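You operate a simulated robot arm through the tools that you are given. There is no shell and no other tool. Be economical: measure what you need, move in short steps, check, and stop when the job is done.

Carry out the task below with a simulated robot arm. There is one attempt and no reset: what you move stays moved.

## Task
Stake the stack table and prime the bare patch on its bearer.
Fine: yellow stake out of its rest and down to the floor of the stake socket; green brush from the open primer tin, brush back in its pot, lid pressed on. A coat counts when it lies all over at full strength: go over it till it gets no stronger.

The check looks at the end state, three seconds after you hand in, the way a careful person would. Anything else that was tipped, shoved, dropped, spilled or broken makes it a failure. A push-on lid holds only when it is set on centred and level and pressed home; a screw cap is set on level and turned clockwise until tight.

## Robot
A 6-joint arm with a two-finger parallel gripper on a trunk, on a base that drives. Base frame: it is fixed to the floor where the robot stands at the start and does not move with it; the origin is under the middle of the robot, x ahead of it, y to its left, z up. Lengths are in cm, angles in rad, forces in N, time in s.
With the tool pointing down near the work surface it reaches from about 34 to 82 cm from the robot's upright axis, wherever it stands. Its first joint turns from -2.897 to 2.897 rad. Places, roughly: bare patch [30, 130, 60]; brush pot [70, -70, 90]; green brush (4x4x15 cm) [70, -70, 90]; primer tin [50, -70, 90]; stake rest [80, 0, 90]; stake socket [70, 70, 70]. Payload 3.91 kg.
The TCP is the grasp point between the finger pads, 3 cm short of the fingertips. In the tool frame z runs along the fingers and y along their closing line. The gripper opens to 11 cm. The fingers are 2 cm wide and 1 cm thick; the gripper's body (4.8 by 11.2 cm) begins 5.5 cm behind the TCP.
Orientation is told as [roll, pitch, yaw] about the base's x, y, z axes, in that order, counted from this pose: with the fingers straight down and closing along the base's y, the tool's x points along the base's -x, its y along +y and its z along -z.

## Interface
- The arm moves only by the tool step_arm. Its argument "increments" is a list that holds one entry, the list of rows, each a list of 7 numbers: the shift along the base's x, y, z in units of 30 mm (1.0 is 30 mm), then the turn, a rotation vector about the base's x, y, z in units of 6 degrees (1.0 is 6 degrees), then the finger opening in cm, from 0 to 11. In form: [[[tx, ty, tz, ax, ay, az, grip], ...]]. A call has 1 to 10 rows; each row shifts and turns the commanded pose from where the row before left it. A call with a number of a shift or a turn outside -1 to 1 is refused whole. A row lasts 0.2 s, in which the tool goes at most 5 cm and 0.15 rad; a call with a longer step from one row to the next is refused whole, and so is a gripper value outside its range. Where a pose cannot be reached the arm comes as near as it can. A force on the tool above 60 N (or 10 N above the force at the start of the call, whichever is more), or a blocked arm, ends the call early, and 0.2 s more pass. Each finger travels about 4.5 cm/s and halts on what it meets, pressing with about 34 N; the grip force reading is that of the motor and also rises with nothing between the fingers. The clock runs only during rows and for 0.2 s after the last one: add rows that do not move to give the fingers time. It gives the time, the measured TCP pose, the force on the tool (base axes), the opening and the grip force at its end, in the units of the frame above (readings bear some noise), with the torque about the TCP (base axes, N m) and any sound that the robot's microphone picked up, and new pictures: "show" is both (left out), scene, wrist or none.
- Cameras (640 x 400 px; columns grow to the right, rows downward): "scene" is now at [1.2, 12.7, 147.83]; the picture's right is [-0.20, -0.98, 0.00], its down [-0.46, 0.09, -0.88] and it looks along [0.86, -0.17, -0.47] (base axes); focal length 264 px, centre (320, 200). "wrist" rides on the gripper at [7.7, 0.7, -11.4] in the tool frame; the picture's right is [-0.09, 1.00, 0.00], its down [-0.80, -0.07, -0.59] and it looks along [-0.59, -0.05, 0.80] (tool axes); focal length 270 px, centre (320, 200). There is no depth. A picture from a camera that has moved, and an enlarged one, comes with that camera's place and axes in the base frame and with its lens.
- raise_lower(by): slides the trunk up (or, below 0, down) by that many cm; the arm and the scene camera ride with it, the base frame stays. It gives what a move gives, with no picture.
- base_move(legs): drives the robot by 1 to 6 legs, each [ahead, turn to the left] in cm and rad, along the robot's own axes; the way and the turn of a leg run together, so that a leg with both is an arc; at most 150 cm and 3.142 rad a leg. The arm and the cameras ride along, it lands a little off, and it stops where it bumps. It gives what a move gives, and a new picture of the scene camera.
- aim_head(pan, tilt): turns the head with the scene camera to pan (to the left, within 2.705 rad either way) and tilt (down, from -0.506 to 1.204), counted from straight ahead of the robot. It gives what a move gives, and a new picture of the scene camera.
- inspect(camera, box): a new picture of the part [left, top, right, bottom] of that camera's present view, enlarged. No time passes.
- finish_job(): hands the job in; it is judged then, once.

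Work in short steps. Places have to be worked out from the pictures, the camera data and where the tool is seen: move nearer, look again, correct. Check each grasp and each placing, and mend what went wrong. You have 120 turns and 260 pictures in all, those below and enlarged ones among them. Open the gripper and draw the arm clear of the work before you hand the job in, unless the task says otherwise; then end with one line.

The tools are called after "Emit:" as a command line: name --argument value ..., lists and objects as JSON in quotes. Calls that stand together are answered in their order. step_arm: Moves the arm, as the interface text tells. Its arguments: {"type":"object","properties":{"increments":{"type":"array","items":{"type":"array","items":{"type":"array","items":{"type":"number"}}}},"show":{"type":"string","enum":["both","scene","wrist","none"]}},"required":["increments"]} The other tools are called the same way: raise_lower (by) slides the trunk up or down; base_move (legs) drives the base; aim_head (pan, tilt) turns the head that bears the scene camera; inspect (camera, box) takes an enlarged picture of a part of a camera's view; finish_job () hands the job in.

At the start:

```text
time_s: 0.0
eef_pos: [35.43, -24.32, 137.26]
orientation: [-0.002, -0.003, -0.003]
ft_force: [1.3, -0.3, -0.2]
wrist_torque: [-0.02, 0.01, 0.01]
finger_gap: 11.0
gripper_force: 0.0
trunk travel left (down, up): [-41.4, 19.6]
robot x, y, heading: [0.03, -0.31, -0.004]
head pan, tilt: [-0.199, 0.49]
```

scene: 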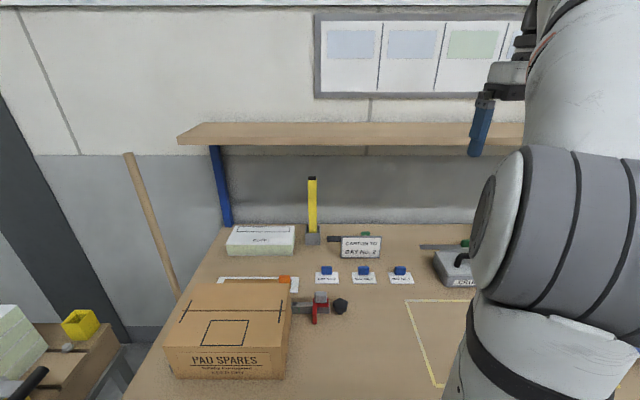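
wrist: 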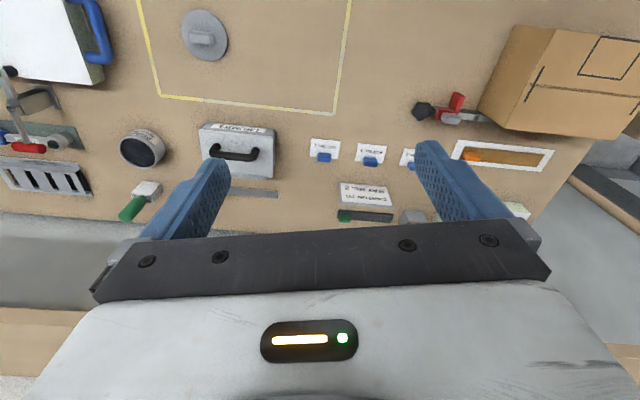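

The yellow stake stands in its rest ahead, and the stack table with the yellow socket is off to the left. I'll look left first, then right.

Emit:
aim_head --pan 0.9 --tilt 0.6

Emit:
aim_head --pan 1.5 --tilt 0.6

Emit:
aim_head --pan -0.9 --tilt 0.6

```text
time_s: 1.3
eef_pos: [35.34, -24.54, 137.41]
orientation: [-0.001, -0.002, -0.005]
ft_force: [-0.7, 0.2, 0.3]
wrist_torque: [-0.02, 0.01, -0.01]
finger_gap: 10.99
gripper_force: 0.0
trunk travel left (down, up): [-41.4, 19.6]
robot x, y, heading: [-0.01, -0.3, -0.0]
head pan, tilt: [0.901, 0.6]
camera scene: at [-2.24, 21.42, 146.85], right [0.78, -0.62, 0.0], down [-0.35, -0.44, -0.83], along [0.51, 0.65, -0.56], focal length 264 px, centre (320, 200)
```

scene: 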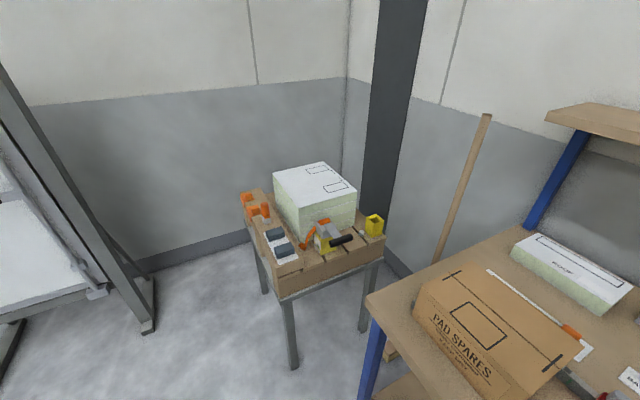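

```text
time_s: 2.3
eef_pos: [35.49, -24.41, 137.43]
orientation: [-0.002, -0.002, -0.006]
ft_force: [-0.1, 1.0, -0.5]
wrist_torque: [0.0, 0.0, 0.02]
finger_gap: 11.01
gripper_force: 0.1
trunk travel left (down, up): [-41.4, 19.6]
robot x, y, heading: [-0.08, -0.15, -0.004]
head pan, tilt: [1.499, 0.6]
camera scene: at [-7.09, 23.32, 146.85], right [1.0, -0.07, 0.0], down [-0.04, -0.56, -0.83], along [0.06, 0.82, -0.56], focal length 264 px, centre (320, 200)
```

scene: 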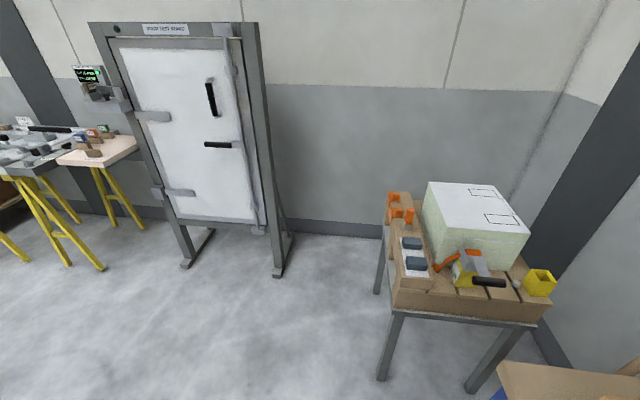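

```text
time_s: 4.5
eef_pos: [35.37, -24.41, 137.3]
orientation: [-0.003, -0.003, -0.004]
ft_force: [0.5, 0.5, 0.9]
wrist_torque: [-0.01, 0.02, 0.02]
finger_gap: 11.0
gripper_force: 0.0
trunk travel left (down, up): [-41.4, 19.6]
robot x, y, heading: [-0.31, -0.65, 0.002]
head pan, tilt: [-0.901, 0.6]
camera scene: at [-2.24, 7.58, 146.85], right [-0.78, -0.62, 0.0], down [-0.35, 0.44, -0.83], along [0.51, -0.65, -0.56], focal length 264 px, centre (320, 200)
```

scene: 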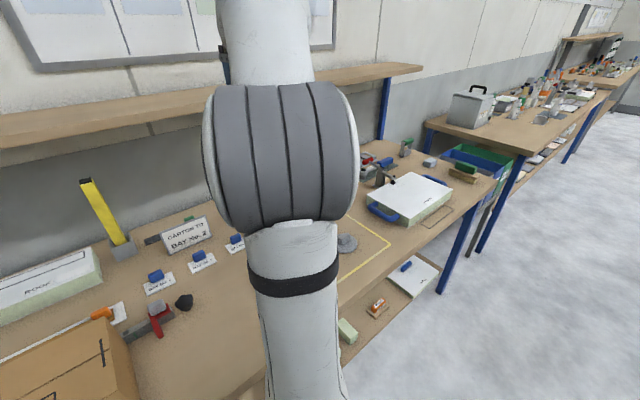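

Aim back at the stack table and enlarge it to find the bare patch and socket.

Emit:
aim_head --pan 1.2 --tilt 0.7

Emit:
inspect --camera "scene" --box '[260, 120, 460, 245]'

Emit:
inspect --camera "wrist" --box '[0, 80, 290, 260]'

```text
time_s: 6.5
eef_pos: [35.42, -24.43, 137.31]
orientation: [-0.002, -0.002, -0.004]
ft_force: [-0.9, 0.1, -0.5]
wrist_torque: [-0.02, -0.02, -0.05]
finger_gap: 10.99
gripper_force: 0.1
trunk travel left (down, up): [-41.4, 19.6]
robot x, y, heading: [0.34, 0.21, 0.002]
head pan, tilt: [1.201, 0.7]
camera scene: at [-4.66, 22.42, 145.98], right [0.93, -0.36, 0.0], down [-0.23, -0.6, -0.76], along [0.28, 0.71, -0.64], focal length 264 px, centre (320, 200)
```

scene: 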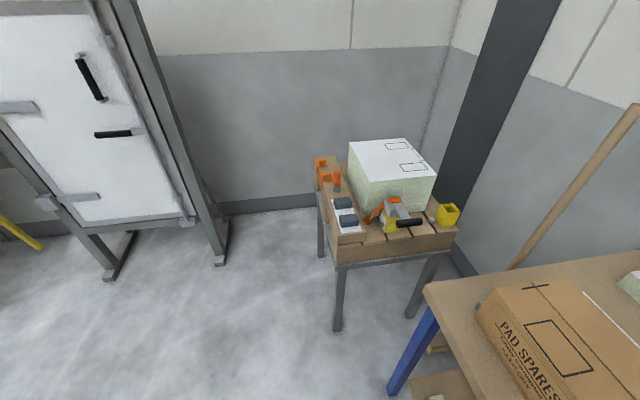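

```text
3.20 times, centred on (360, 182) of scene
camera zoom: at [-4.66, 22.42, 145.98], right [0.93, -0.36, 0.0], down [-0.23, -0.6, -0.76], along [0.28, 0.71, -0.64], focal length 846 px, centre (192, 256)
```

zoom: 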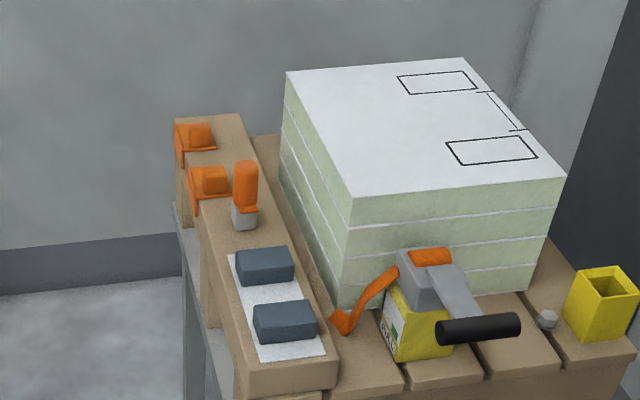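

```text
2.21 times, centred on (145, 170) of wrist
camera zoom: at [27.75, -23.76, 148.76], right [0.09, 1.0, 0.0], down [0.8, -0.07, 0.6], along [0.59, -0.06, -0.8], focal length 596 px, centre (706, 266)
```

zoom: 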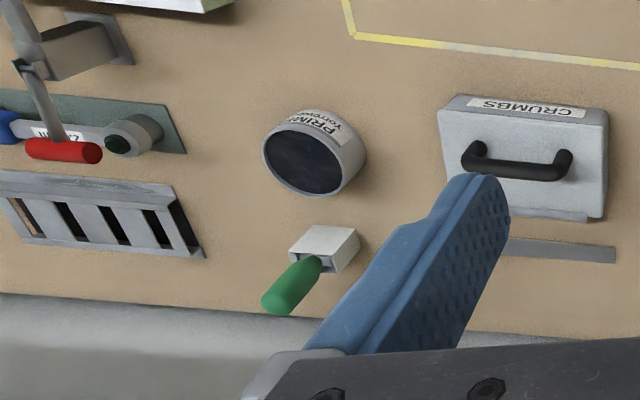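

The bench is yawed about -0.2 rad; I judge the stake to stand near (83,-0.5), top about z=111. I'll look down in front of the base to see the clearance to the bench.

Emit:
aim_head --pan 0.2 --tilt 1.2

Emit:
aim_head --pan 0.0 --tilt 0.35

Emit:
inspect --camera "scene" --box '[290, 140, 470, 250]'

```text
time_s: 7.8
eef_pos: [35.35, -24.37, 137.35]
orientation: [-0.002, 0.001, -0.006]
ft_force: [0.2, 0.5, -0.7]
wrist_torque: [0.0, -0.01, -0.03]
finger_gap: 10.98
gripper_force: 0.0
trunk travel left (down, up): [-41.4, 19.6]
robot x, y, heading: [0.15, 0.13, -0.003]
head pan, tilt: [0.201, 1.201]
camera scene: at [-2.25, 15.62, 142.39], right [0.2, -0.98, 0.0], down [-0.91, -0.19, -0.36], along [0.36, 0.07, -0.93], focal length 264 px, centre (320, 200)
```

scene: 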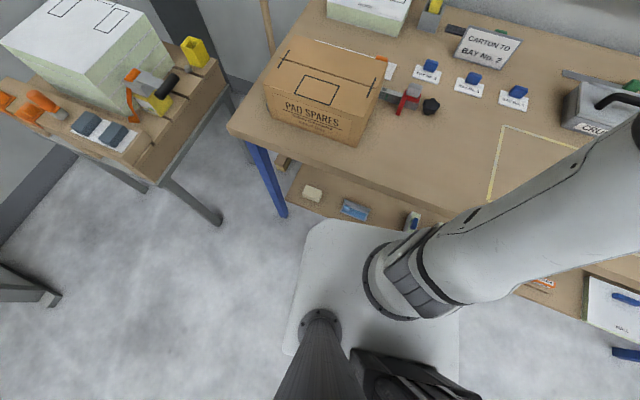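

```text
time_s: 9.0
eef_pos: [35.33, -24.43, 137.33]
orientation: [-0.003, -0.004, -0.002]
ft_force: [0.1, -0.5, -0.3]
wrist_torque: [-0.01, -0.02, -0.01]
finger_gap: 11.0
gripper_force: 0.0
trunk travel left (down, up): [-41.4, 19.6]
robot x, y, heading: [0.58, -0.64, 0.002]
head pan, tilt: [0.0, 0.351]
camera scene: at [1.58, 14.5, 149.12], right [0.0, -1.0, 0.0], down [-0.34, 0.0, -0.94], along [0.94, 0.0, -0.34], focal length 264 px, centre (320, 200)
```

scene: 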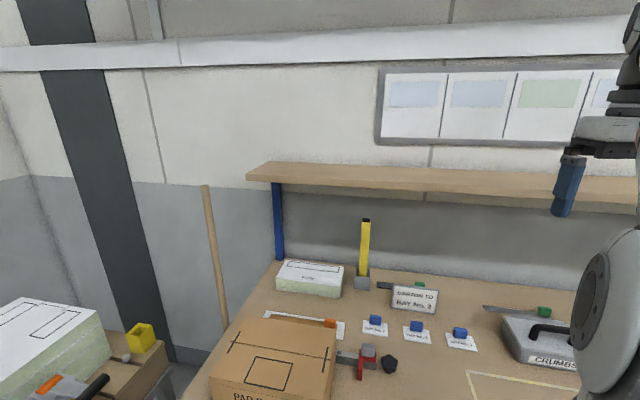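

```text
3.56 times, centred on (380, 195) of scene
camera zoom: at [1.58, 14.5, 149.12], right [0.0, -1.0, 0.0], down [-0.34, 0.0, -0.94], along [0.94, 0.0, -0.34], focal length 940 px, centre (107, 218)
```

zoom: 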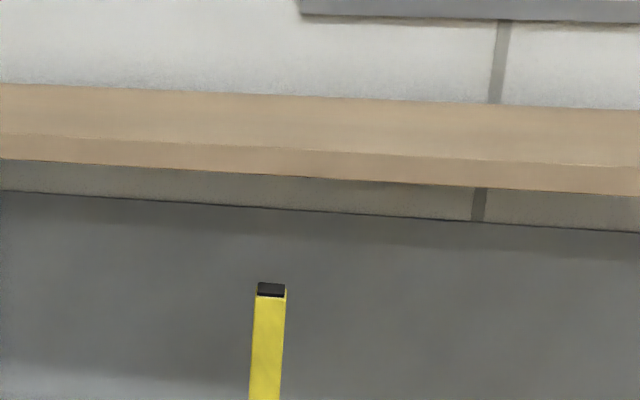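

The stake's base is at roughly (85.5,-1.5) and its top at z≈111. I move the tool out toward it, turning to the bench's yaw, and look with the wrist camera.

Emit:
step_arm --increments '[[[0.9, 0.75, 0, 0, 0, -0.19, 11], [0.9, 0.75, 0, 0, 0, -0.19, 11], [0.9, 0.75, 0, 0, 0, -0.19, 11], [0.9, 0.75, 0, 0, 0, -0.19, 11], [0.9, 0.75, 0, 0, 0, -0.19, 11], [0.9, 0.75, 0, 0, 0, -0.19, 11], [0.9, 0.75, 0, 0, 0, -0.19, 11], [0.9, 0.75, 0, 0, 0, -0.19, 11], [0.9, 0.75, 0, 0, 0, -0.19, 11], [0.9, 0.75, 0, 0, 0, -0.19, 11]]]'

```text
time_s: 11.2
eef_pos: [59.59, -1.58, 131.37]
orientation: [-0.002, -0.004, -0.202]
ft_force: [0.0, 0.4, 0.6]
wrist_torque: [0.02, -0.03, -0.04]
finger_gap: 11.0
gripper_force: 0.1
out of reach, approached as far as the arm can: row 3, 4, 5, 6, 7, 8, 9, 10
trunk travel left (down, up): [-41.4, 19.6]
robot x, y, heading: [-0.04, -0.09, 0.0]
head pan, tilt: [0.0, 0.351]
camera scene: at [1.65, 14.53, 149.12], right [0.0, -1.0, 0.0], down [-0.34, 0.0, -0.94], along [0.94, 0.0, -0.34], focal length 264 px, centre (320, 200)
camera wrist: at [52.31, 0.62, 142.83], right [0.29, 0.96, 0.0], down [0.77, -0.23, 0.6], along [0.57, -0.17, -0.8], focal length 270 px, centre (320, 200)
```

scene: 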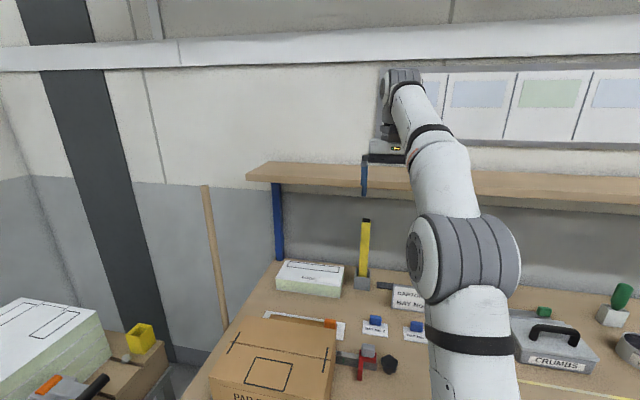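
wrist: 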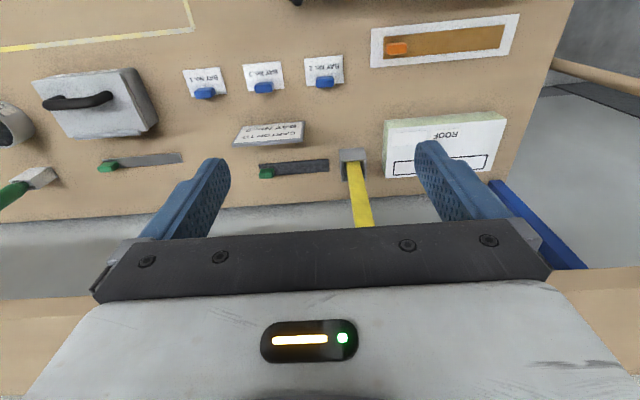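

At this height the reach stops at x≈60, so the trunk must go up. The stake projects to about (83,-1).

Emit:
raise_lower --by 19

Emit:
step_arm --increments '[[[0.5, 0, -1, 0, 0, 0, 11], [0.5, 0, -1, 0, 0, 0, 11], [0.5, 0, -1, 0, 0, 0, 11], [0.5, 0, -1, 0, 0, 0, 11], [0.5, 0, -1, 0, 0, 0, 11], [0.5, 0, -1, 0, 0, 0, 11], [0.5, 0, -0.5, 0, 0, 0, 11], [0.5, 0, 0, 0, 0, 0, 11]]]'

```text
time_s: 13.2
eef_pos: [59.67, -1.63, 150.39]
orientation: [-0.002, -0.004, -0.203]
ft_force: [-0.5, -0.3, -0.1]
wrist_torque: [0.02, -0.01, 0.02]
finger_gap: 10.98
gripper_force: 0.1
trunk travel left (down, up): [-60.4, 0.6]
robot x, y, heading: [0.03, 0.17, -0.004]
head pan, tilt: [0.0, 0.351]
```

```text
time_s: 15.1
eef_pos: [71.85, -1.63, 131.06]
orientation: [-0.001, -0.004, -0.202]
ft_force: [-0.2, -0.8, 0.0]
wrist_torque: [-0.03, 0.0, -0.01]
finger_gap: 11.0
gripper_force: 0.0
trunk travel left (down, up): [-60.4, 0.6]
robot x, y, heading: [-0.21, -0.24, 0.003]
head pan, tilt: [0.0, 0.351]
camera scene: at [1.7, 14.52, 168.12], right [0.0, -1.0, 0.0], down [-0.34, 0.0, -0.94], along [0.94, 0.0, -0.34], focal length 264 px, centre (320, 200)
camera wrist: at [64.44, 0.54, 142.46], right [0.29, 0.96, 0.0], down [0.77, -0.23, 0.6], along [0.57, -0.17, -0.8], focal length 270 px, centre (320, 200)
```

scene: 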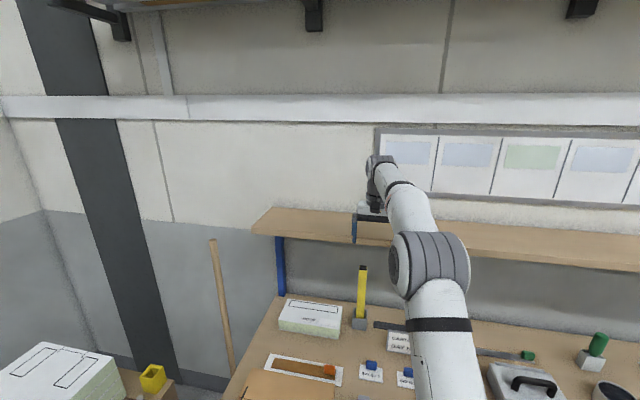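
wrist: 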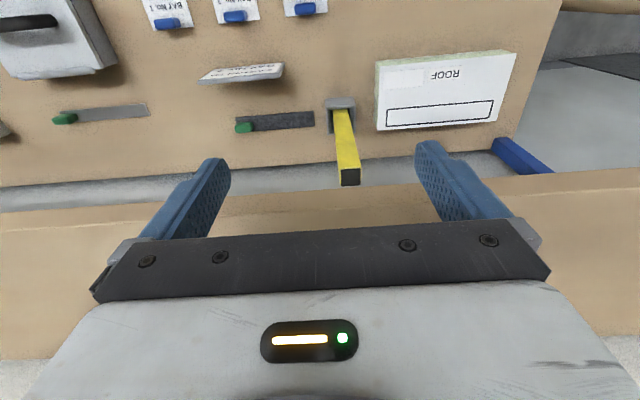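

Stake top projects to about (82.8,-1.0,113.5). I move to just above it and check alignment.

Emit:
step_arm --increments '[[[0.9, 0.04, -0.5, 0, 0, 0, 11], [0.9, 0.04, -0.5, 0, 0, 0, 11], [0.9, 0.04, -0.8, 0, 0, 0, 11], [0.9, 0.04, -1, 0, 0, 0, 11], [0, 0, -1, 0, 0, 0, 11]]]'

```text
time_s: 15.6
eef_pos: [74.68, -1.51, 129.39]
orientation: [-0.003, 0.012, -0.203]
ft_force: [-10.1, -0.9, 3.5]
wrist_torque: [-0.37, 0.21, -0.18]
finger_gap: 11.0
gripper_force: 0.2
trunk travel left (down, up): [-60.4, 0.6]
robot x, y, heading: [0.01, -0.32, -0.003]
head pan, tilt: [0.0, 0.351]
stopped in row 2: the force on the tool passed its limit (the readings are from after the stop); the commanded pose is now the measured one
camera scene: at [1.5, 14.52, 168.14], right [0.0, -1.0, 0.0], down [-0.34, 0.0, -0.94], along [0.94, 0.0, -0.34], focal length 264 px, centre (320, 200)
camera wrist: at [67.51, 0.71, 140.93], right [0.29, 0.96, -0.01], down [0.78, -0.23, 0.59], along [0.56, -0.17, -0.81], focal length 270 px, centre (320, 200)
```

scene: 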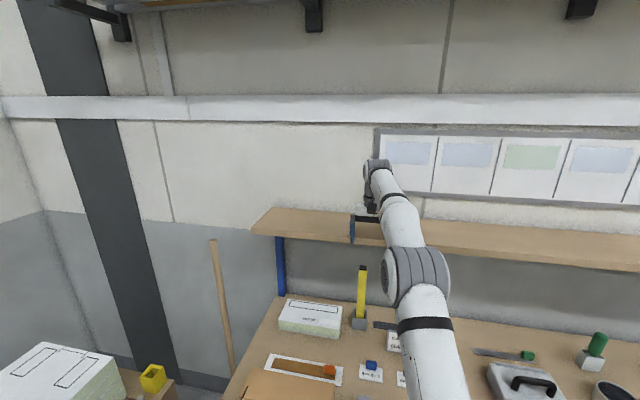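
wrist: 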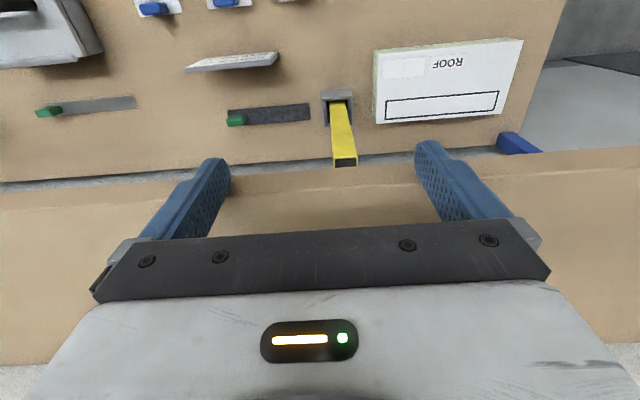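

The tool touched the shelf edge, so the shelf overhangs the stake and I can't come from straight above. I'll back off, tilt the tool about 60° forward, and grasp the stake from the front below the shelf.

Emit:
step_arm --increments '[[[-0.9, 0.15, 0, 0, 0, 0, 11], [-0.9, 0.2, 0, 0, 0, 0, 11], [-0.9, 0.2, -0.8, -0.2, -0.98, 0, 11], [-0.9, 0.2, -0.8, -0.2, -0.98, 0, 11], [0, 0.2, -1, -0.2, -0.98, 0, 11], [0, 0.2, -1, -0.2, -0.98, 0, 11], [0, 0, -1, -0.2, -0.98, 0, 11], [0, 0, -1, -0.2, -0.98, 0, 11], [0, 0, -0.6, -0.2, -0.98, 0, 11]]]'

Emit:
step_arm --increments '[[[0, 0, -0.4, -0.2, -0.98, 0, 11], [0, 0, -0.4, -0.2, -0.98, 0, 11], [0, 0, -0.4, -0.2, -0.98, 0, 11], [0, 0, 0, 0, 0, 0, 11]]]'

```text
time_s: 17.6
eef_pos: [63.94, 1.63, 111.27]
orientation: [-0.015, -0.675, -0.202]
ft_force: [0.3, 0.2, 0.7]
wrist_torque: [-0.02, 0.0, 0.0]
finger_gap: 11.01
gripper_force: 0.1
out of reach, approached as far as the arm can: row 9
trunk travel left (down, up): [-60.4, 0.6]
robot x, y, heading: [-0.12, -0.3, -0.0]
head pan, tilt: [0.0, 0.351]
camera scene: at [1.61, 14.51, 168.12], right [0.0, -1.0, 0.0], down [-0.34, 0.0, -0.94], along [0.94, 0.0, -0.34], focal length 264 px, centre (320, 200)
camera wrist: at [51.34, 5.07, 115.37], right [0.28, 0.96, 0.04], down [0.23, -0.11, 0.97], along [0.93, -0.26, -0.26], focal length 270 px, centre (320, 200)
```

scene: 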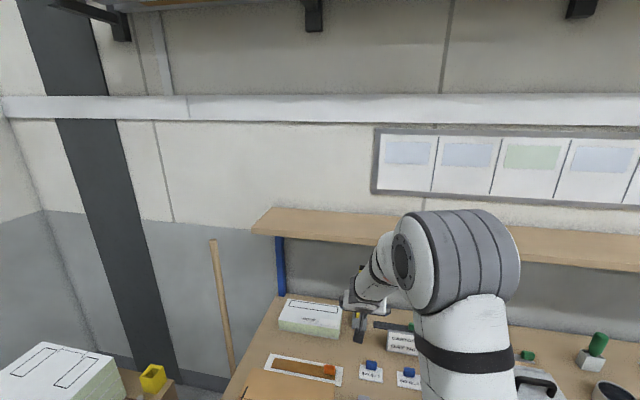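
wrist: 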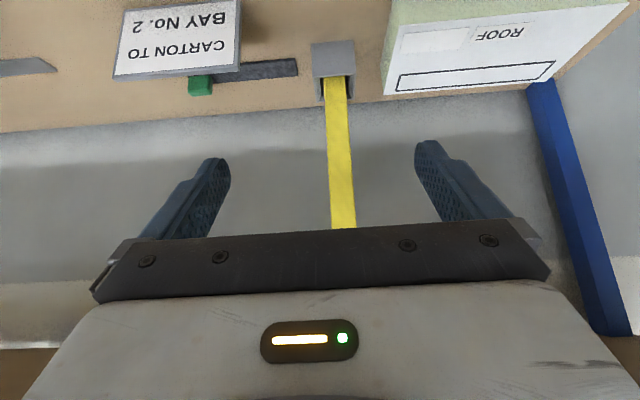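

```text
time_s: 18.6
eef_pos: [64.09, 1.04, 108.47]
orientation: [-0.042, -0.957, -0.199]
ft_force: [0.0, 0.6, 0.6]
wrist_torque: [-0.01, -0.04, 0.0]
finger_gap: 11.0
gripper_force: 0.1
out of reach, approached as far as the arm can: row 1
trunk travel left (down, up): [-60.4, 0.6]
robot x, y, heading: [-0.22, -0.15, 0.001]
head pan, tilt: [0.0, 0.351]
camera scene: at [1.58, 14.5, 168.12], right [0.0, -1.0, 0.0], down [-0.34, 0.0, -0.94], along [0.94, 0.0, -0.34], focal length 264 px, centre (320, 200)
camera wrist: at [50.8, 4.75, 108.83], right [0.28, 0.96, 0.05], down [-0.04, -0.04, 1.0], along [0.96, -0.28, 0.02], focal length 270 px, centre (320, 200)
```

scene: 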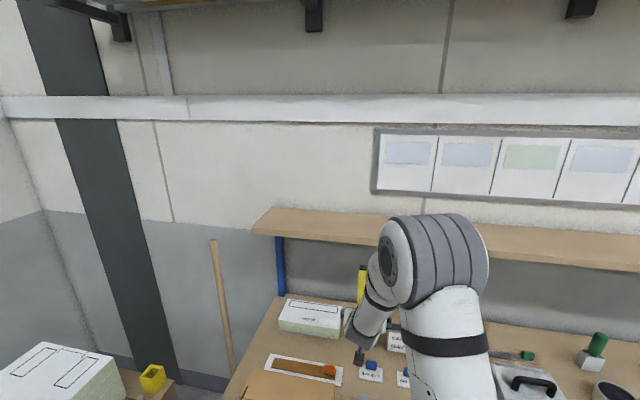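
wrist: 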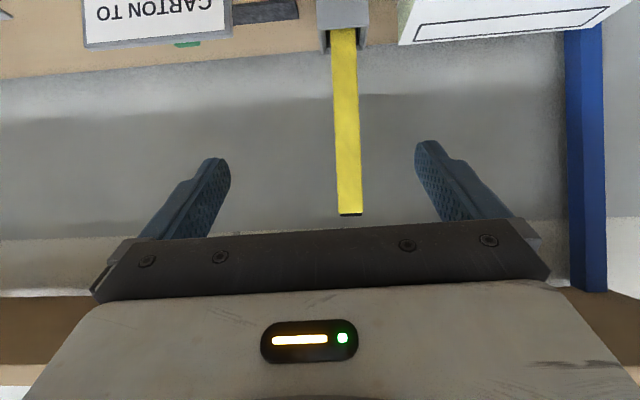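

Triangulating the views gives the stake centre at about (84.2,-1.1) and its top at z≈111. I approach horizontally at z≈103 with the tool tilted.

Emit:
step_arm --increments '[[[0, 0.3, -0.9, 0, 0, 0, 11], [0, 0.3, -0.9, 0, 0, 0, 11], [0.9, -0.18, 0, 0, 0, 0, 11], [0.9, -0.18, 0, 0, 0, 0, 11], [0.9, -0.18, 0, 0, 0, 0, 11], [0.9, -0.18, 0, 0, 0, 0, 11]]]'

```text
time_s: 20.0
eef_pos: [74.75, 0.76, 102.97]
orientation: [-0.043, -0.957, -0.199]
ft_force: [-0.3, -0.7, 1.8]
wrist_torque: [0.0, -0.03, 0.04]
finger_gap: 10.99
gripper_force: 0.0
trunk travel left (down, up): [-60.4, 0.6]
robot x, y, heading: [0.01, -0.41, -0.0]
head pan, tilt: [0.0, 0.351]
camera scene: at [1.68, 14.48, 168.12], right [0.0, -1.0, 0.0], down [-0.34, 0.0, -0.94], along [0.94, 0.0, -0.34], focal length 264 px, centre (320, 200)
camera wrist: at [61.47, 4.57, 103.21], right [0.28, 0.96, 0.05], down [-0.03, -0.04, 1.0], along [0.96, -0.28, 0.02], focal length 270 px, centre (320, 200)
```

scene: 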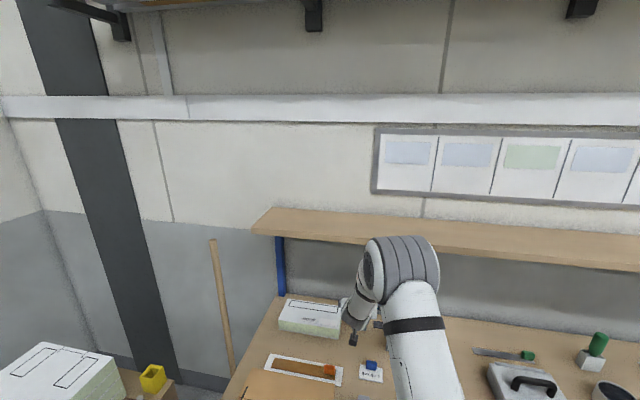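
wrist: 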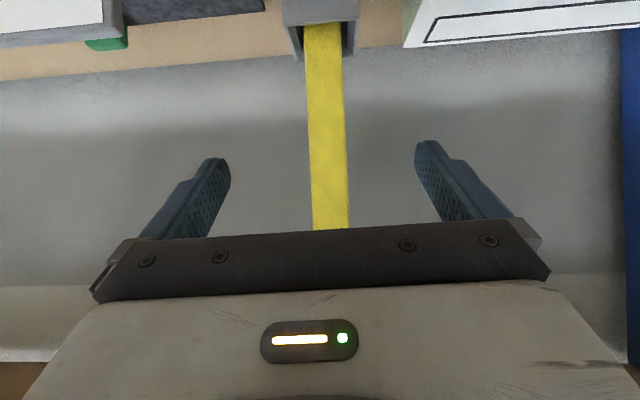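

The stake is centred between the fingers. Advance about 9.5 cm and close.

Emit:
step_arm --increments '[[[0.78, -0.155, 0, 0, 0, 0, 11], [0.78, -0.155, 0, 0, 0, 0, 11], [0.78, -0.155, 0, 0, 0, 0, 11], [0.78, -0.155, 0, 0, 0, 0, 11], [0, 0, 0, 0, 0, 0, 7]]]'

```text
time_s: 21.2
eef_pos: [84.09, -1.04, 102.99]
orientation: [-0.04, -0.957, -0.197]
ft_force: [0.3, -0.5, -0.3]
wrist_torque: [0.02, 0.0, 0.0]
finger_gap: 7.5
gripper_force: 0.0
trunk travel left (down, up): [-60.4, 0.6]
robot x, y, heading: [0.02, -0.34, 0.001]
head pan, tilt: [0.0, 0.351]
camera scene: at [1.59, 14.51, 168.12], right [0.0, -1.0, 0.0], down [-0.34, 0.0, -0.94], along [0.94, 0.0, -0.34], focal length 264 px, centre (320, 200)
camera wrist: at [70.87, 2.66, 103.28], right [0.28, 0.96, 0.05], down [-0.04, -0.04, 1.0], along [0.96, -0.28, 0.02], focal length 270 px, centre (320, 200)
```

scene: 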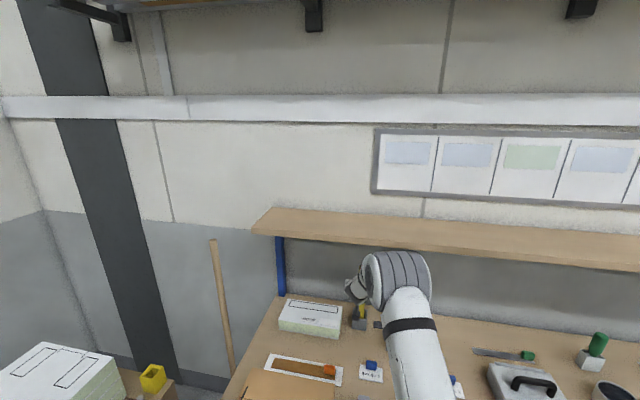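
wrist: 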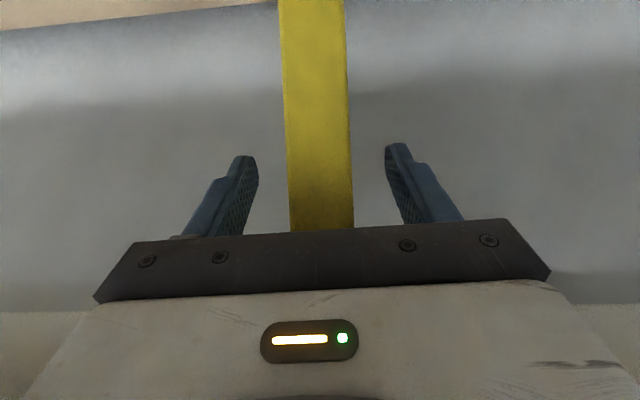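

The stake sits between the pads. Close and read the grip.

Emit:
step_arm --increments '[[[0, 0, 0, 0, 0, 0, 4], [0, 0, 0, 0, 0, 0, 2], [0, 0, 0, 0, 0, 0, 1.5], [0, 0, 0, 0, 0, 0, 1.5]]]' --show "wrist"

Emit:
step_arm --increments '[[[0, 0, 0.3, 0, 0, 0, 1.5], [0, 0, 0.4, 0, 0, 0, 1.5], [0, 0, 0.4, 0, 0, 0, 1.5]]]' --show "wrist"

```text
time_s: 22.2
eef_pos: [83.94, -1.13, 102.88]
orientation: [-0.039, -0.957, -0.197]
ft_force: [1.0, 1.4, 0.3]
wrist_torque: [0.31, -0.01, -0.03]
finger_gap: 3.0
gripper_force: 34.2
trunk travel left (down, up): [-60.4, 0.6]
robot x, y, heading: [-0.05, -0.29, 0.0]
head pan, tilt: [0.0, 0.351]
camera wrist: at [70.87, 2.69, 103.27], right [0.28, 0.96, 0.05], down [-0.04, -0.04, 1.0], along [0.96, -0.28, 0.02], focal length 270 px, centre (320, 200)
```

wrist: 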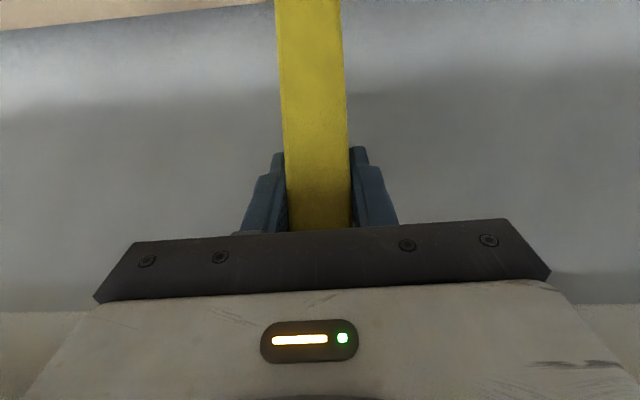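

```text
time_s: 23.0
eef_pos: [84.14, -1.31, 106.18]
orientation: [-0.041, -0.957, -0.199]
ft_force: [-0.1, 0.1, -3.9]
wrist_torque: [0.02, -0.02, -0.04]
finger_gap: 2.96
gripper_force: 33.7
trunk travel left (down, up): [-60.4, 0.6]
robot x, y, heading: [0.07, -0.08, 0.0]
head pan, tilt: [0.0, 0.351]
camera wrist: at [70.9, 2.59, 106.62], right [0.28, 0.96, 0.05], down [-0.04, -0.04, 1.0], along [0.96, -0.28, 0.02], focal length 270 px, centre (320, 200)
```

wrist: 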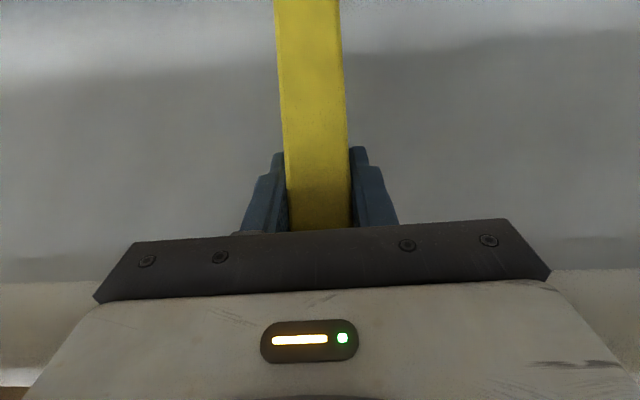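

Held (3.0 cm, ~4 N weight) and rising freely. Raise 2.7 cm more, then draw back out from under the shelf.

Emit:
step_arm --increments '[[[0, 0, 0.5, 0, 0, 0, 1.5], [0, 0, 0.4, 0, 0, 0, 1.5], [-0.5, 0.1, 0, 0, 0, 0, 1.5], [-0.9, 0.18, 0, 0, 0, 0, 1.5], [-0.9, 0.18, 0, 0, 0, 0, 1.5], [-0.9, 0.18, 0.1, 0, 0, 0, 1.5], [-0.9, 0.18, 0.5, 0, 0, 0, 1.5], [-0.9, 0.18, 0.5, 0, 0, 0, 1.5], [-0.9, 0.18, 0.5, 0, 0, 0, 1.5], [-0.5, 0.18, 0, 0, 0, 0, 1.5]]]'

```text
time_s: 25.2
eef_pos: [64.96, 2.93, 113.64]
orientation: [-0.042, -0.957, -0.199]
ft_force: [0.2, -0.4, -4.1]
wrist_torque: [0.01, -0.01, -0.02]
finger_gap: 3.02
gripper_force: 33.9
trunk travel left (down, up): [-60.4, 0.6]
robot x, y, heading: [0.14, -0.48, 0.0]
head pan, tilt: [0.0, 0.351]
camera scene: at [1.65, 14.54, 168.12], right [0.0, -1.0, 0.0], down [-0.34, 0.0, -0.94], along [0.94, 0.0, -0.34], focal length 264 px, centre (320, 200)
camera wrist: at [51.69, 6.73, 113.91], right [0.28, 0.96, 0.05], down [-0.04, -0.04, 1.0], along [0.96, -0.28, 0.02], focal length 270 px, centre (320, 200)
```

scene: 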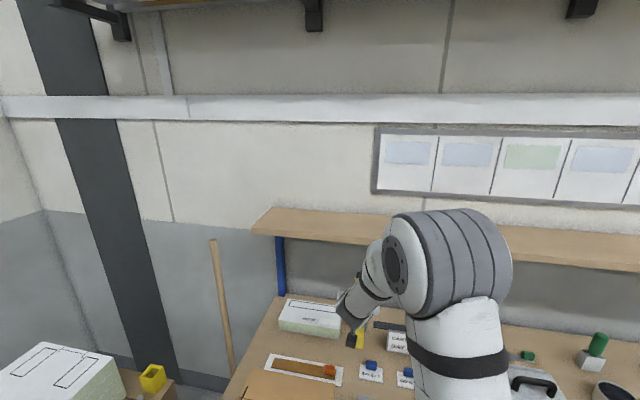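
wrist: 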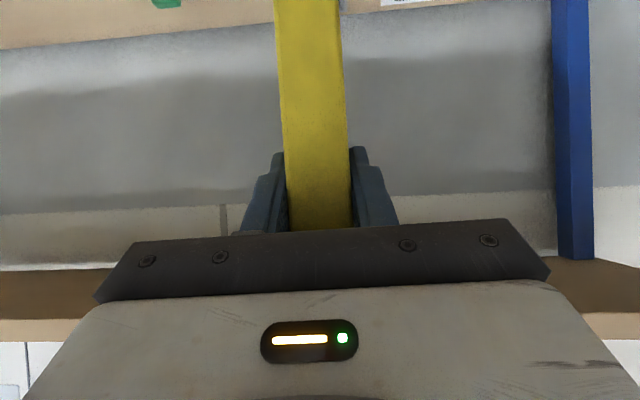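

The stake is out. I pull the arm in and up, then back the robot away from the bench for a look at the base and table.

Emit:
step_arm --increments '[[[-0.8, 0.1, 0.5, 0, 0, 0, 1.5], [-0.8, 0.1, 0.5, 0, 0, 0, 1.5], [-0.8, 0.1, 0.5, 0, 0, 0, 1.5], [-0.8, 0.1, 0.5, 0, 0, 0, 1.5], [-0.8, 0.1, 0.5, 0, 0, 0, 1.5]]]' --show "none"

Emit:
base_move --legs '[[-18, 0]]'

Emit:
aim_head --pan 0.8 --tilt 1.0

```text
time_s: 26.4
eef_pos: [52.87, 4.93, 121.12]
orientation: [-0.04, -0.958, -0.201]
ft_force: [0.2, 0.1, -3.5]
wrist_torque: [0.04, 0.0, 0.01]
finger_gap: 3.03
gripper_force: 34.3
trunk travel left (down, up): [-60.4, 0.6]
robot x, y, heading: [-0.0, 0.05, -0.0]
head pan, tilt: [0.0, 0.351]
```

```text
time_s: 27.9
eef_pos: [34.66, 4.84, 121.03]
orientation: [-0.039, -0.958, -0.197]
ft_force: [0.6, -0.1, -3.0]
wrist_torque: [0.04, -0.03, 0.01]
finger_gap: 2.99
gripper_force: 34.4
trunk travel left (down, up): [-60.4, 0.6]
robot x, y, heading: [-18.04, -0.28, 0.002]
head pan, tilt: [0.0, 0.351]
camera scene: at [-16.67, 14.51, 168.12], right [0.0, -1.0, 0.0], down [-0.34, 0.0, -0.94], along [0.94, 0.0, -0.34], focal length 264 px, centre (320, 200)
```

scene: 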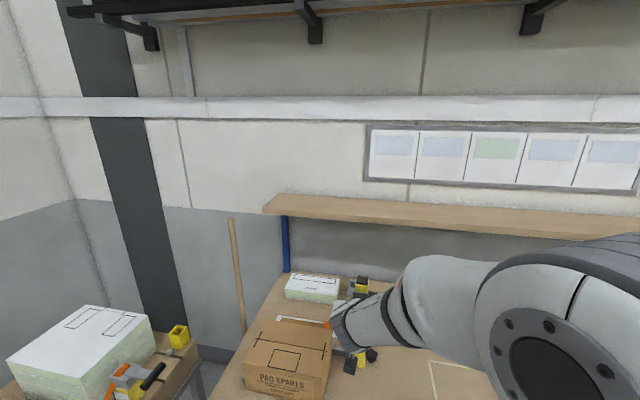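

```text
time_s: 29.0
eef_pos: [34.69, 4.81, 121.08]
orientation: [-0.041, -0.957, -0.198]
ft_force: [0.5, -0.4, -4.8]
wrist_torque: [0.0, -0.03, -0.01]
finger_gap: 2.98
gripper_force: 33.8
trunk travel left (down, up): [-60.4, 0.6]
robot x, y, heading: [-17.52, -0.13, 0.003]
head pan, tilt: [0.799, 1.0]
camera scene: at [-20.95, 19.5, 162.65], right [0.72, -0.7, 0.0], down [-0.59, -0.6, -0.54], along [0.38, 0.39, -0.84], focal length 264 px, centre (320, 200)
```

scene: 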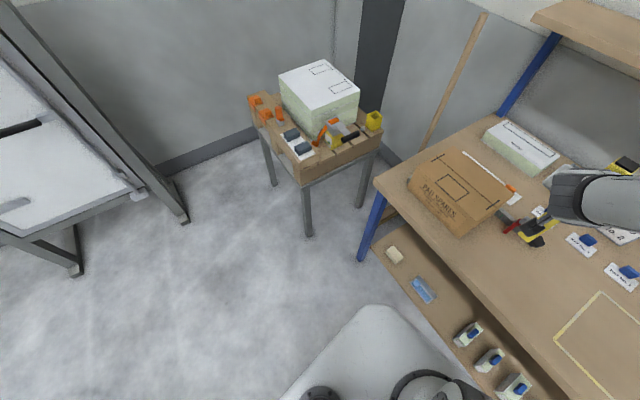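

The table's yaw is about -0.2, the same as the bench. The base is about 35 cm forward of its axis and 24 cm to each side. I drive round to stand at about (-12,52), facing the table/bench gap.

Emit:
base_move --legs '[[-8, 0], [0, 1.571], [51, 0], [0, -1.571], [12, 0]]'

Emit:
aim_head --pan 0.35 --tilt 0.9

```text
time_s: 41.1
eef_pos: [40.27, 56.58, 120.87]
orientation: [-0.041, -0.956, -0.194]
ft_force: [0.7, 0.6, -5.1]
wrist_torque: [-0.01, 0.03, -0.05]
finger_gap: 3.02
gripper_force: 34.4
trunk travel left (down, up): [-60.4, 0.6]
robot x, y, heading: [-13.24, 53.54, -0.008]
head pan, tilt: [0.799, 1.0]
camera scene: at [-15.21, 73.12, 162.65], right [0.71, -0.7, 0.0], down [-0.59, -0.6, -0.54], along [0.38, 0.38, -0.84], focal length 264 px, centre (320, 200)
```

scene: 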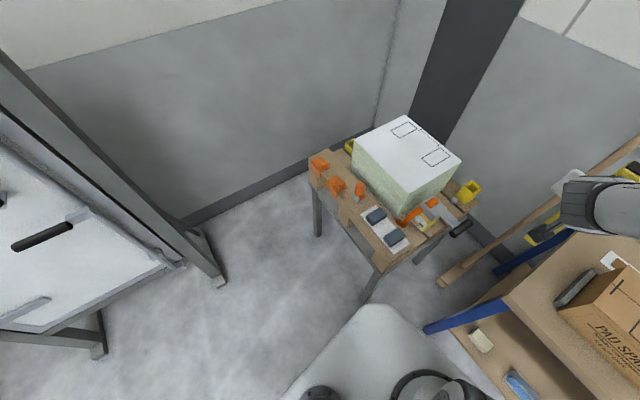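

```text
time_s: 42.0
eef_pos: [40.03, 56.58, 121.05]
orientation: [-0.04, -0.956, -0.196]
ft_force: [-1.2, 0.2, -4.1]
wrist_torque: [0.06, 0.02, 0.01]
finger_gap: 2.98
gripper_force: 34.3
trunk travel left (down, up): [-60.4, 0.6]
robot x, y, heading: [-12.88, 53.22, -0.008]
head pan, tilt: [0.351, 0.901]
camera scene: at [-13.37, 70.64, 163.37], right [0.34, -0.94, 0.0], down [-0.74, -0.27, -0.62], along [0.58, 0.21, -0.78], focal length 264 px, centre (320, 200)
```

scene: 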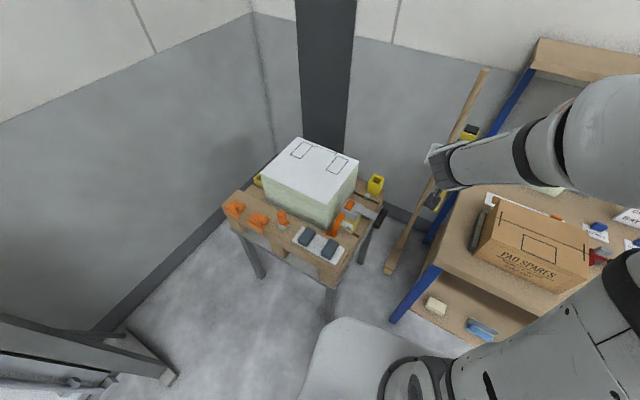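

I'm at (-13,53). I enlarge the table for exact socket geometry and neighbours.

Emit:
inspect --camera "scene" --box '[215, 130, 415, 255]'

```text
3.20 times, centred on (315, 192) of scene
camera zoom: at [-13.37, 70.64, 163.37], right [0.34, -0.94, 0.0], down [-0.74, -0.27, -0.62], along [0.58, 0.21, -0.78], focal length 846 px, centre (336, 224)
```

zoom: 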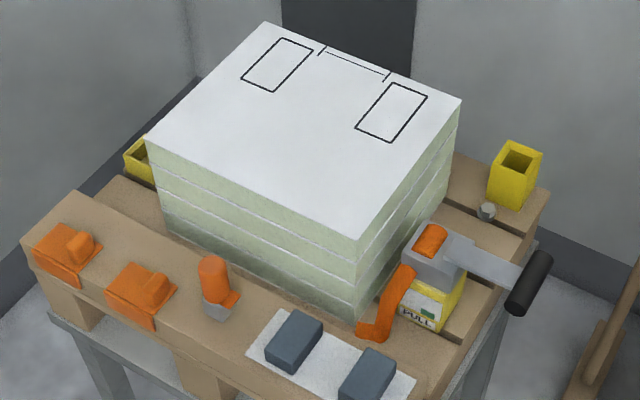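

Socket top centre triangulates to (68.3,74.1,79.5), with the foam stack at y≥83 and the dispenser behind. I lower the trunk 12 and bring the stake in line with it, staying well above everything.

Emit:
raise_lower --by -12

Emit:
step_arm --increments '[[[0.5, 0.9, 0, 0, 0, 0, 1.5], [0.5, 0.9, 0, 0, 0, 0, 1.5], [0.6, 0.9, 0, 0, 0, 0, 1.5], [0.6, 0.9, 0, 0, 0, 0, 1.5], [0.6, 0.9, 0, 0, 0, 0, 1.5], [0.6, 0.9, 0, 0, 0, 0, 1.5], [0.6, 0.9, 0, 0, 0, 0, 1.5], [0.6, 0, 0, 0, 0, 0, 1.5], [0.8, -0.14, 0, 0, 0, 0, 1.5]]]'

```text
time_s: 43.5
eef_pos: [40.0, 56.52, 108.88]
orientation: [-0.04, -0.956, -0.196]
ft_force: [0.4, 0.6, -3.9]
wrist_torque: [0.0, 0.03, 0.02]
finger_gap: 3.03
gripper_force: 33.8
trunk travel left (down, up): [-48.4, 12.6]
robot x, y, heading: [-13.03, 53.42, -0.006]
head pan, tilt: [0.351, 0.901]
```

```text
time_s: 45.5
eef_pos: [56.55, 74.98, 109.04]
orientation: [-0.043, -0.956, -0.195]
ft_force: [0.6, 0.8, -3.3]
wrist_torque: [0.04, 0.03, 0.02]
finger_gap: 2.98
gripper_force: 35.1
trunk travel left (down, up): [-48.4, 12.6]
robot x, y, heading: [-12.94, 53.24, -0.009]
head pan, tilt: [0.351, 0.901]
camera scene: at [-13.29, 70.67, 151.37], right [0.34, -0.94, 0.0], down [-0.74, -0.26, -0.62], along [0.58, 0.21, -0.78], focal length 264 px, centre (320, 200)
camera wrist: at [43.24, 78.68, 109.35], right [0.28, 0.96, 0.05], down [-0.03, -0.04, 1.0], along [0.96, -0.28, 0.02], focal length 270 px, centre (320, 200)
```

scene: 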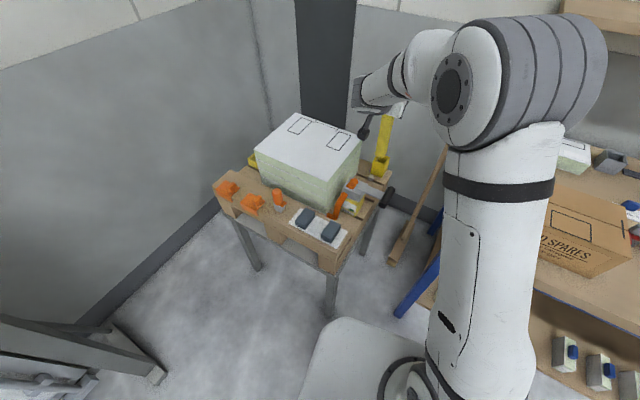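
wrist: 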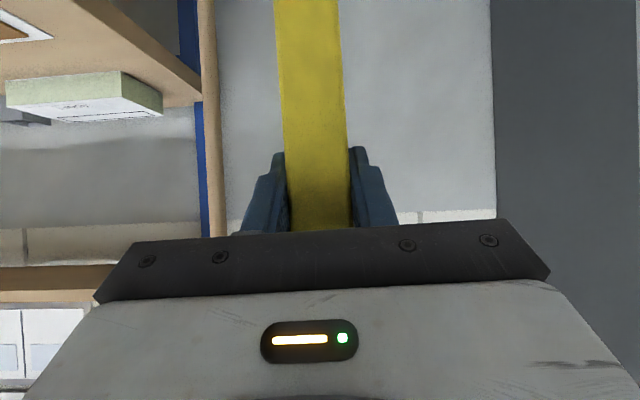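

Enlarge to see the stake bottom relative to the socket.

Emit:
inspect --camera "scene" --box '[330, 90, 430, 210]'

```text
3.33 times, centred on (380, 150) of scene
camera zoom: at [-13.29, 70.67, 151.37], right [0.34, -0.94, 0.0], down [-0.74, -0.26, -0.62], along [0.58, 0.21, -0.78], focal length 881 px, centre (120, 367)
```

zoom: 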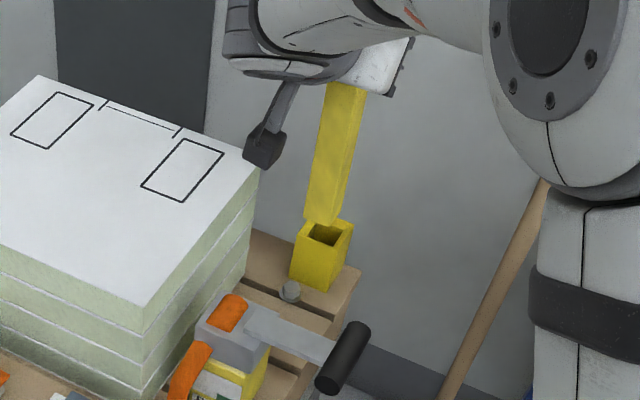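

The stake may lean slightly about the approach axis; I enlarge further to measure its edges against the socket's.

Emit:
inspect --camera "scene" --box '[362, 112, 402, 182]'

```text
5.71 times, centred on (382, 147) of scene
camera zoom: at [-13.29, 70.67, 151.37], right [0.34, -0.94, 0.0], down [-0.74, -0.26, -0.62], along [0.58, 0.21, -0.78], focal length 1511 px, centre (-34, 503)
```

zoom: 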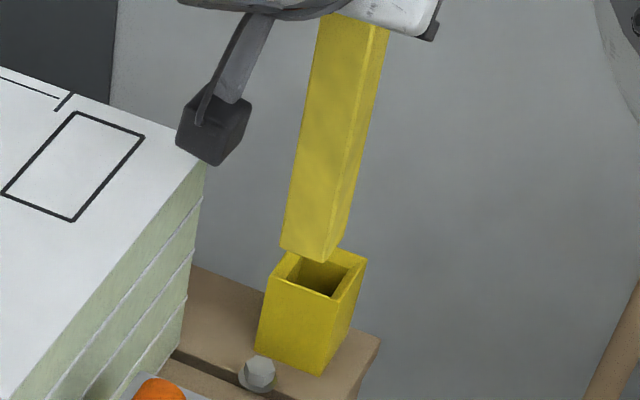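

The stake leans about 0.023 rad (bottom toward -y). I correct the roll, then bring it over the socket, bottom just above the rim.

Emit:
step_arm --increments '[[[0.9, -0.05, 0, 0.216, -0.044, 0, 1.5], [0.9, -0.05, 0, 0, 0, 0, 1.5], [0.9, -0.1, -0.2, 0, 0, 0, 1.5], [0.95, -0.1, -0.6, 0, 0, 0, 1.5], [0, 0, -0.8, 0, 0, 0, 1.5], [0, 0, -0.8, 0, 0, 0, 1.5], [0, 0, 0, 0, 0, 0, 1.5]]]' --show "none"

Emit:
inspect --camera "scene" --box '[362, 112, 402, 182]'

Emit:
inspect --camera "scene" --box '[280, 60, 440, 220]'

```text
time_s: 47.1
eef_pos: [67.13, 74.41, 101.89]
orientation: [0.0, -0.957, -0.23]
ft_force: [0.3, -0.3, -3.7]
wrist_torque: [0.02, -0.03, -0.03]
finger_gap: 2.98
gripper_force: 33.5
trunk travel left (down, up): [-48.4, 12.6]
robot x, y, heading: [-13.02, 53.68, -0.004]
head pan, tilt: [0.351, 0.901]
```

```text
5.71 times, centred on (382, 147) of scene
camera zoom: at [-13.32, 70.68, 151.37], right [0.34, -0.94, 0.0], down [-0.74, -0.26, -0.62], along [0.58, 0.21, -0.78], focal length 1511 px, centre (-34, 503)
```

zoom: 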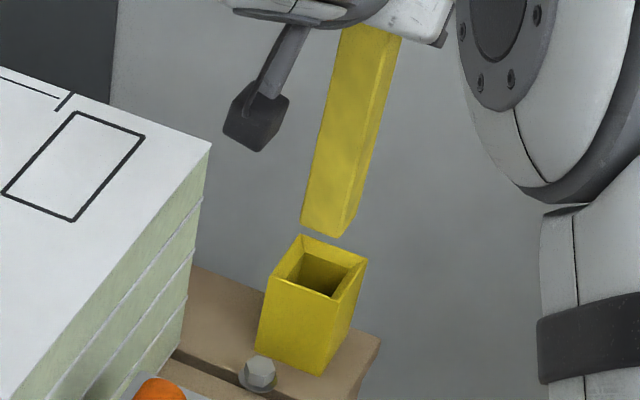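

```text
2.50 times, centred on (360, 140) of scene
camera zoom: at [-13.32, 70.68, 151.37], right [0.34, -0.94, 0.0], down [-0.74, -0.26, -0.62], along [0.58, 0.21, -0.78], focal length 661 px, centre (220, 350)
```

zoom: 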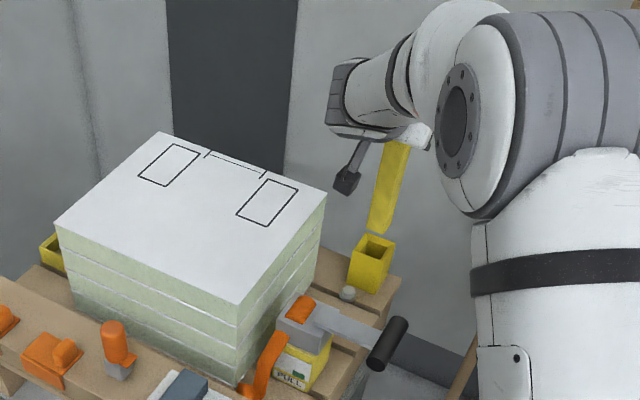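

The stake is now plumb and near the socket. I enlarge the rim alone to compare the yaws.

Emit:
inspect --camera "scene" --box '[374, 145, 390, 180]'

Emit:
inspect --camera "scene" --box '[376, 148, 390, 157]'

```text
11.43 times, centred on (382, 162) of scene
camera zoom: at [-13.32, 70.68, 151.37], right [0.34, -0.94, 0.0], down [-0.74, -0.26, -0.62], along [0.58, 0.21, -0.78], focal length 3021 px, centre (-389, 629)
```

zoom: 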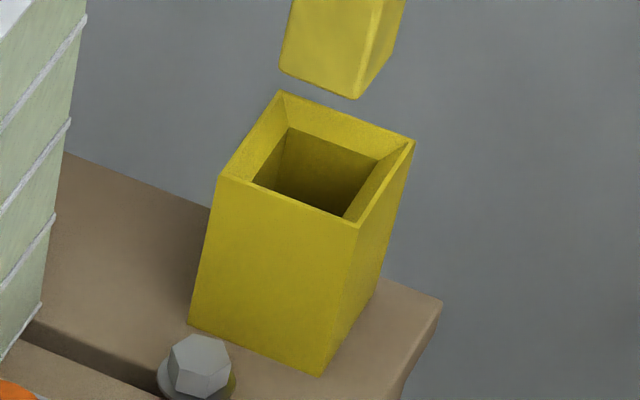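

```text
16.00 times, centred on (383, 152) of scene
camera zoom: at [-13.32, 70.68, 151.37], right [0.34, -0.94, 0.0], down [-0.74, -0.26, -0.62], along [0.58, 0.21, -0.78], focal length 4230 px, centre (-688, 960)
```

zoom: 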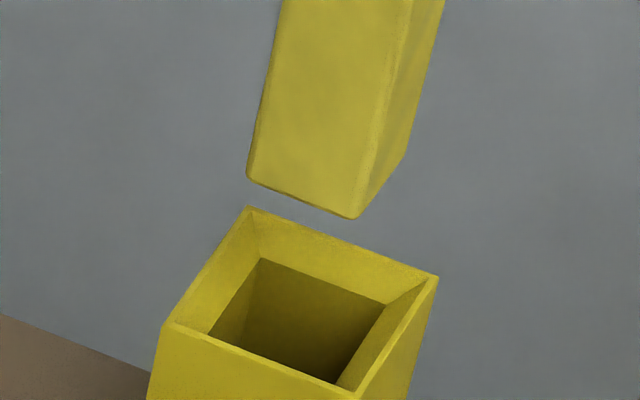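

Stake and rim are almost parallel; the socket has a tapered mouth with about 1 cm tolerance. I shift +0.9 in x, turn the yaw by 0.03, descend 3.5 cm and re-check.

Emit:
step_arm --increments '[[[0.3, -0.04, 0, 0, 0, 0.28, 1.5], [0, 0, -0.5, 0, 0, 0, 1.5], [0, 0, -0.6, 0, 0, 0, 1.5], [0, 0, 0, 0, 0, 0, 1.5]]]' --show "none"

Emit:
inspect --camera "scene" --box '[376, 145, 390, 160]'

```text
time_s: 48.1
eef_pos: [67.96, 74.15, 98.34]
orientation: [-0.003, -0.958, -0.199]
ft_force: [0.6, 0.1, -3.7]
wrist_torque: [0.0, 0.02, 0.01]
finger_gap: 2.99
gripper_force: 34.1
trunk travel left (down, up): [-48.4, 12.6]
robot x, y, heading: [-12.8, 53.31, -0.009]
head pan, tilt: [0.351, 0.901]
```

```text
16.00 times, centred on (383, 152) of scene
camera zoom: at [-13.33, 70.68, 151.37], right [0.34, -0.94, 0.0], down [-0.74, -0.26, -0.62], along [0.58, 0.21, -0.78], focal length 4230 px, centre (-688, 960)
```

zoom: 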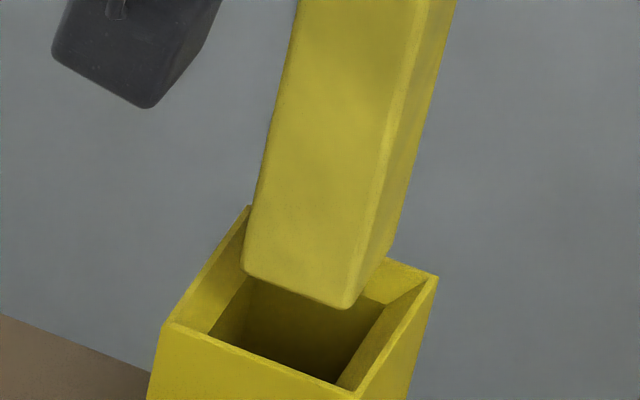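

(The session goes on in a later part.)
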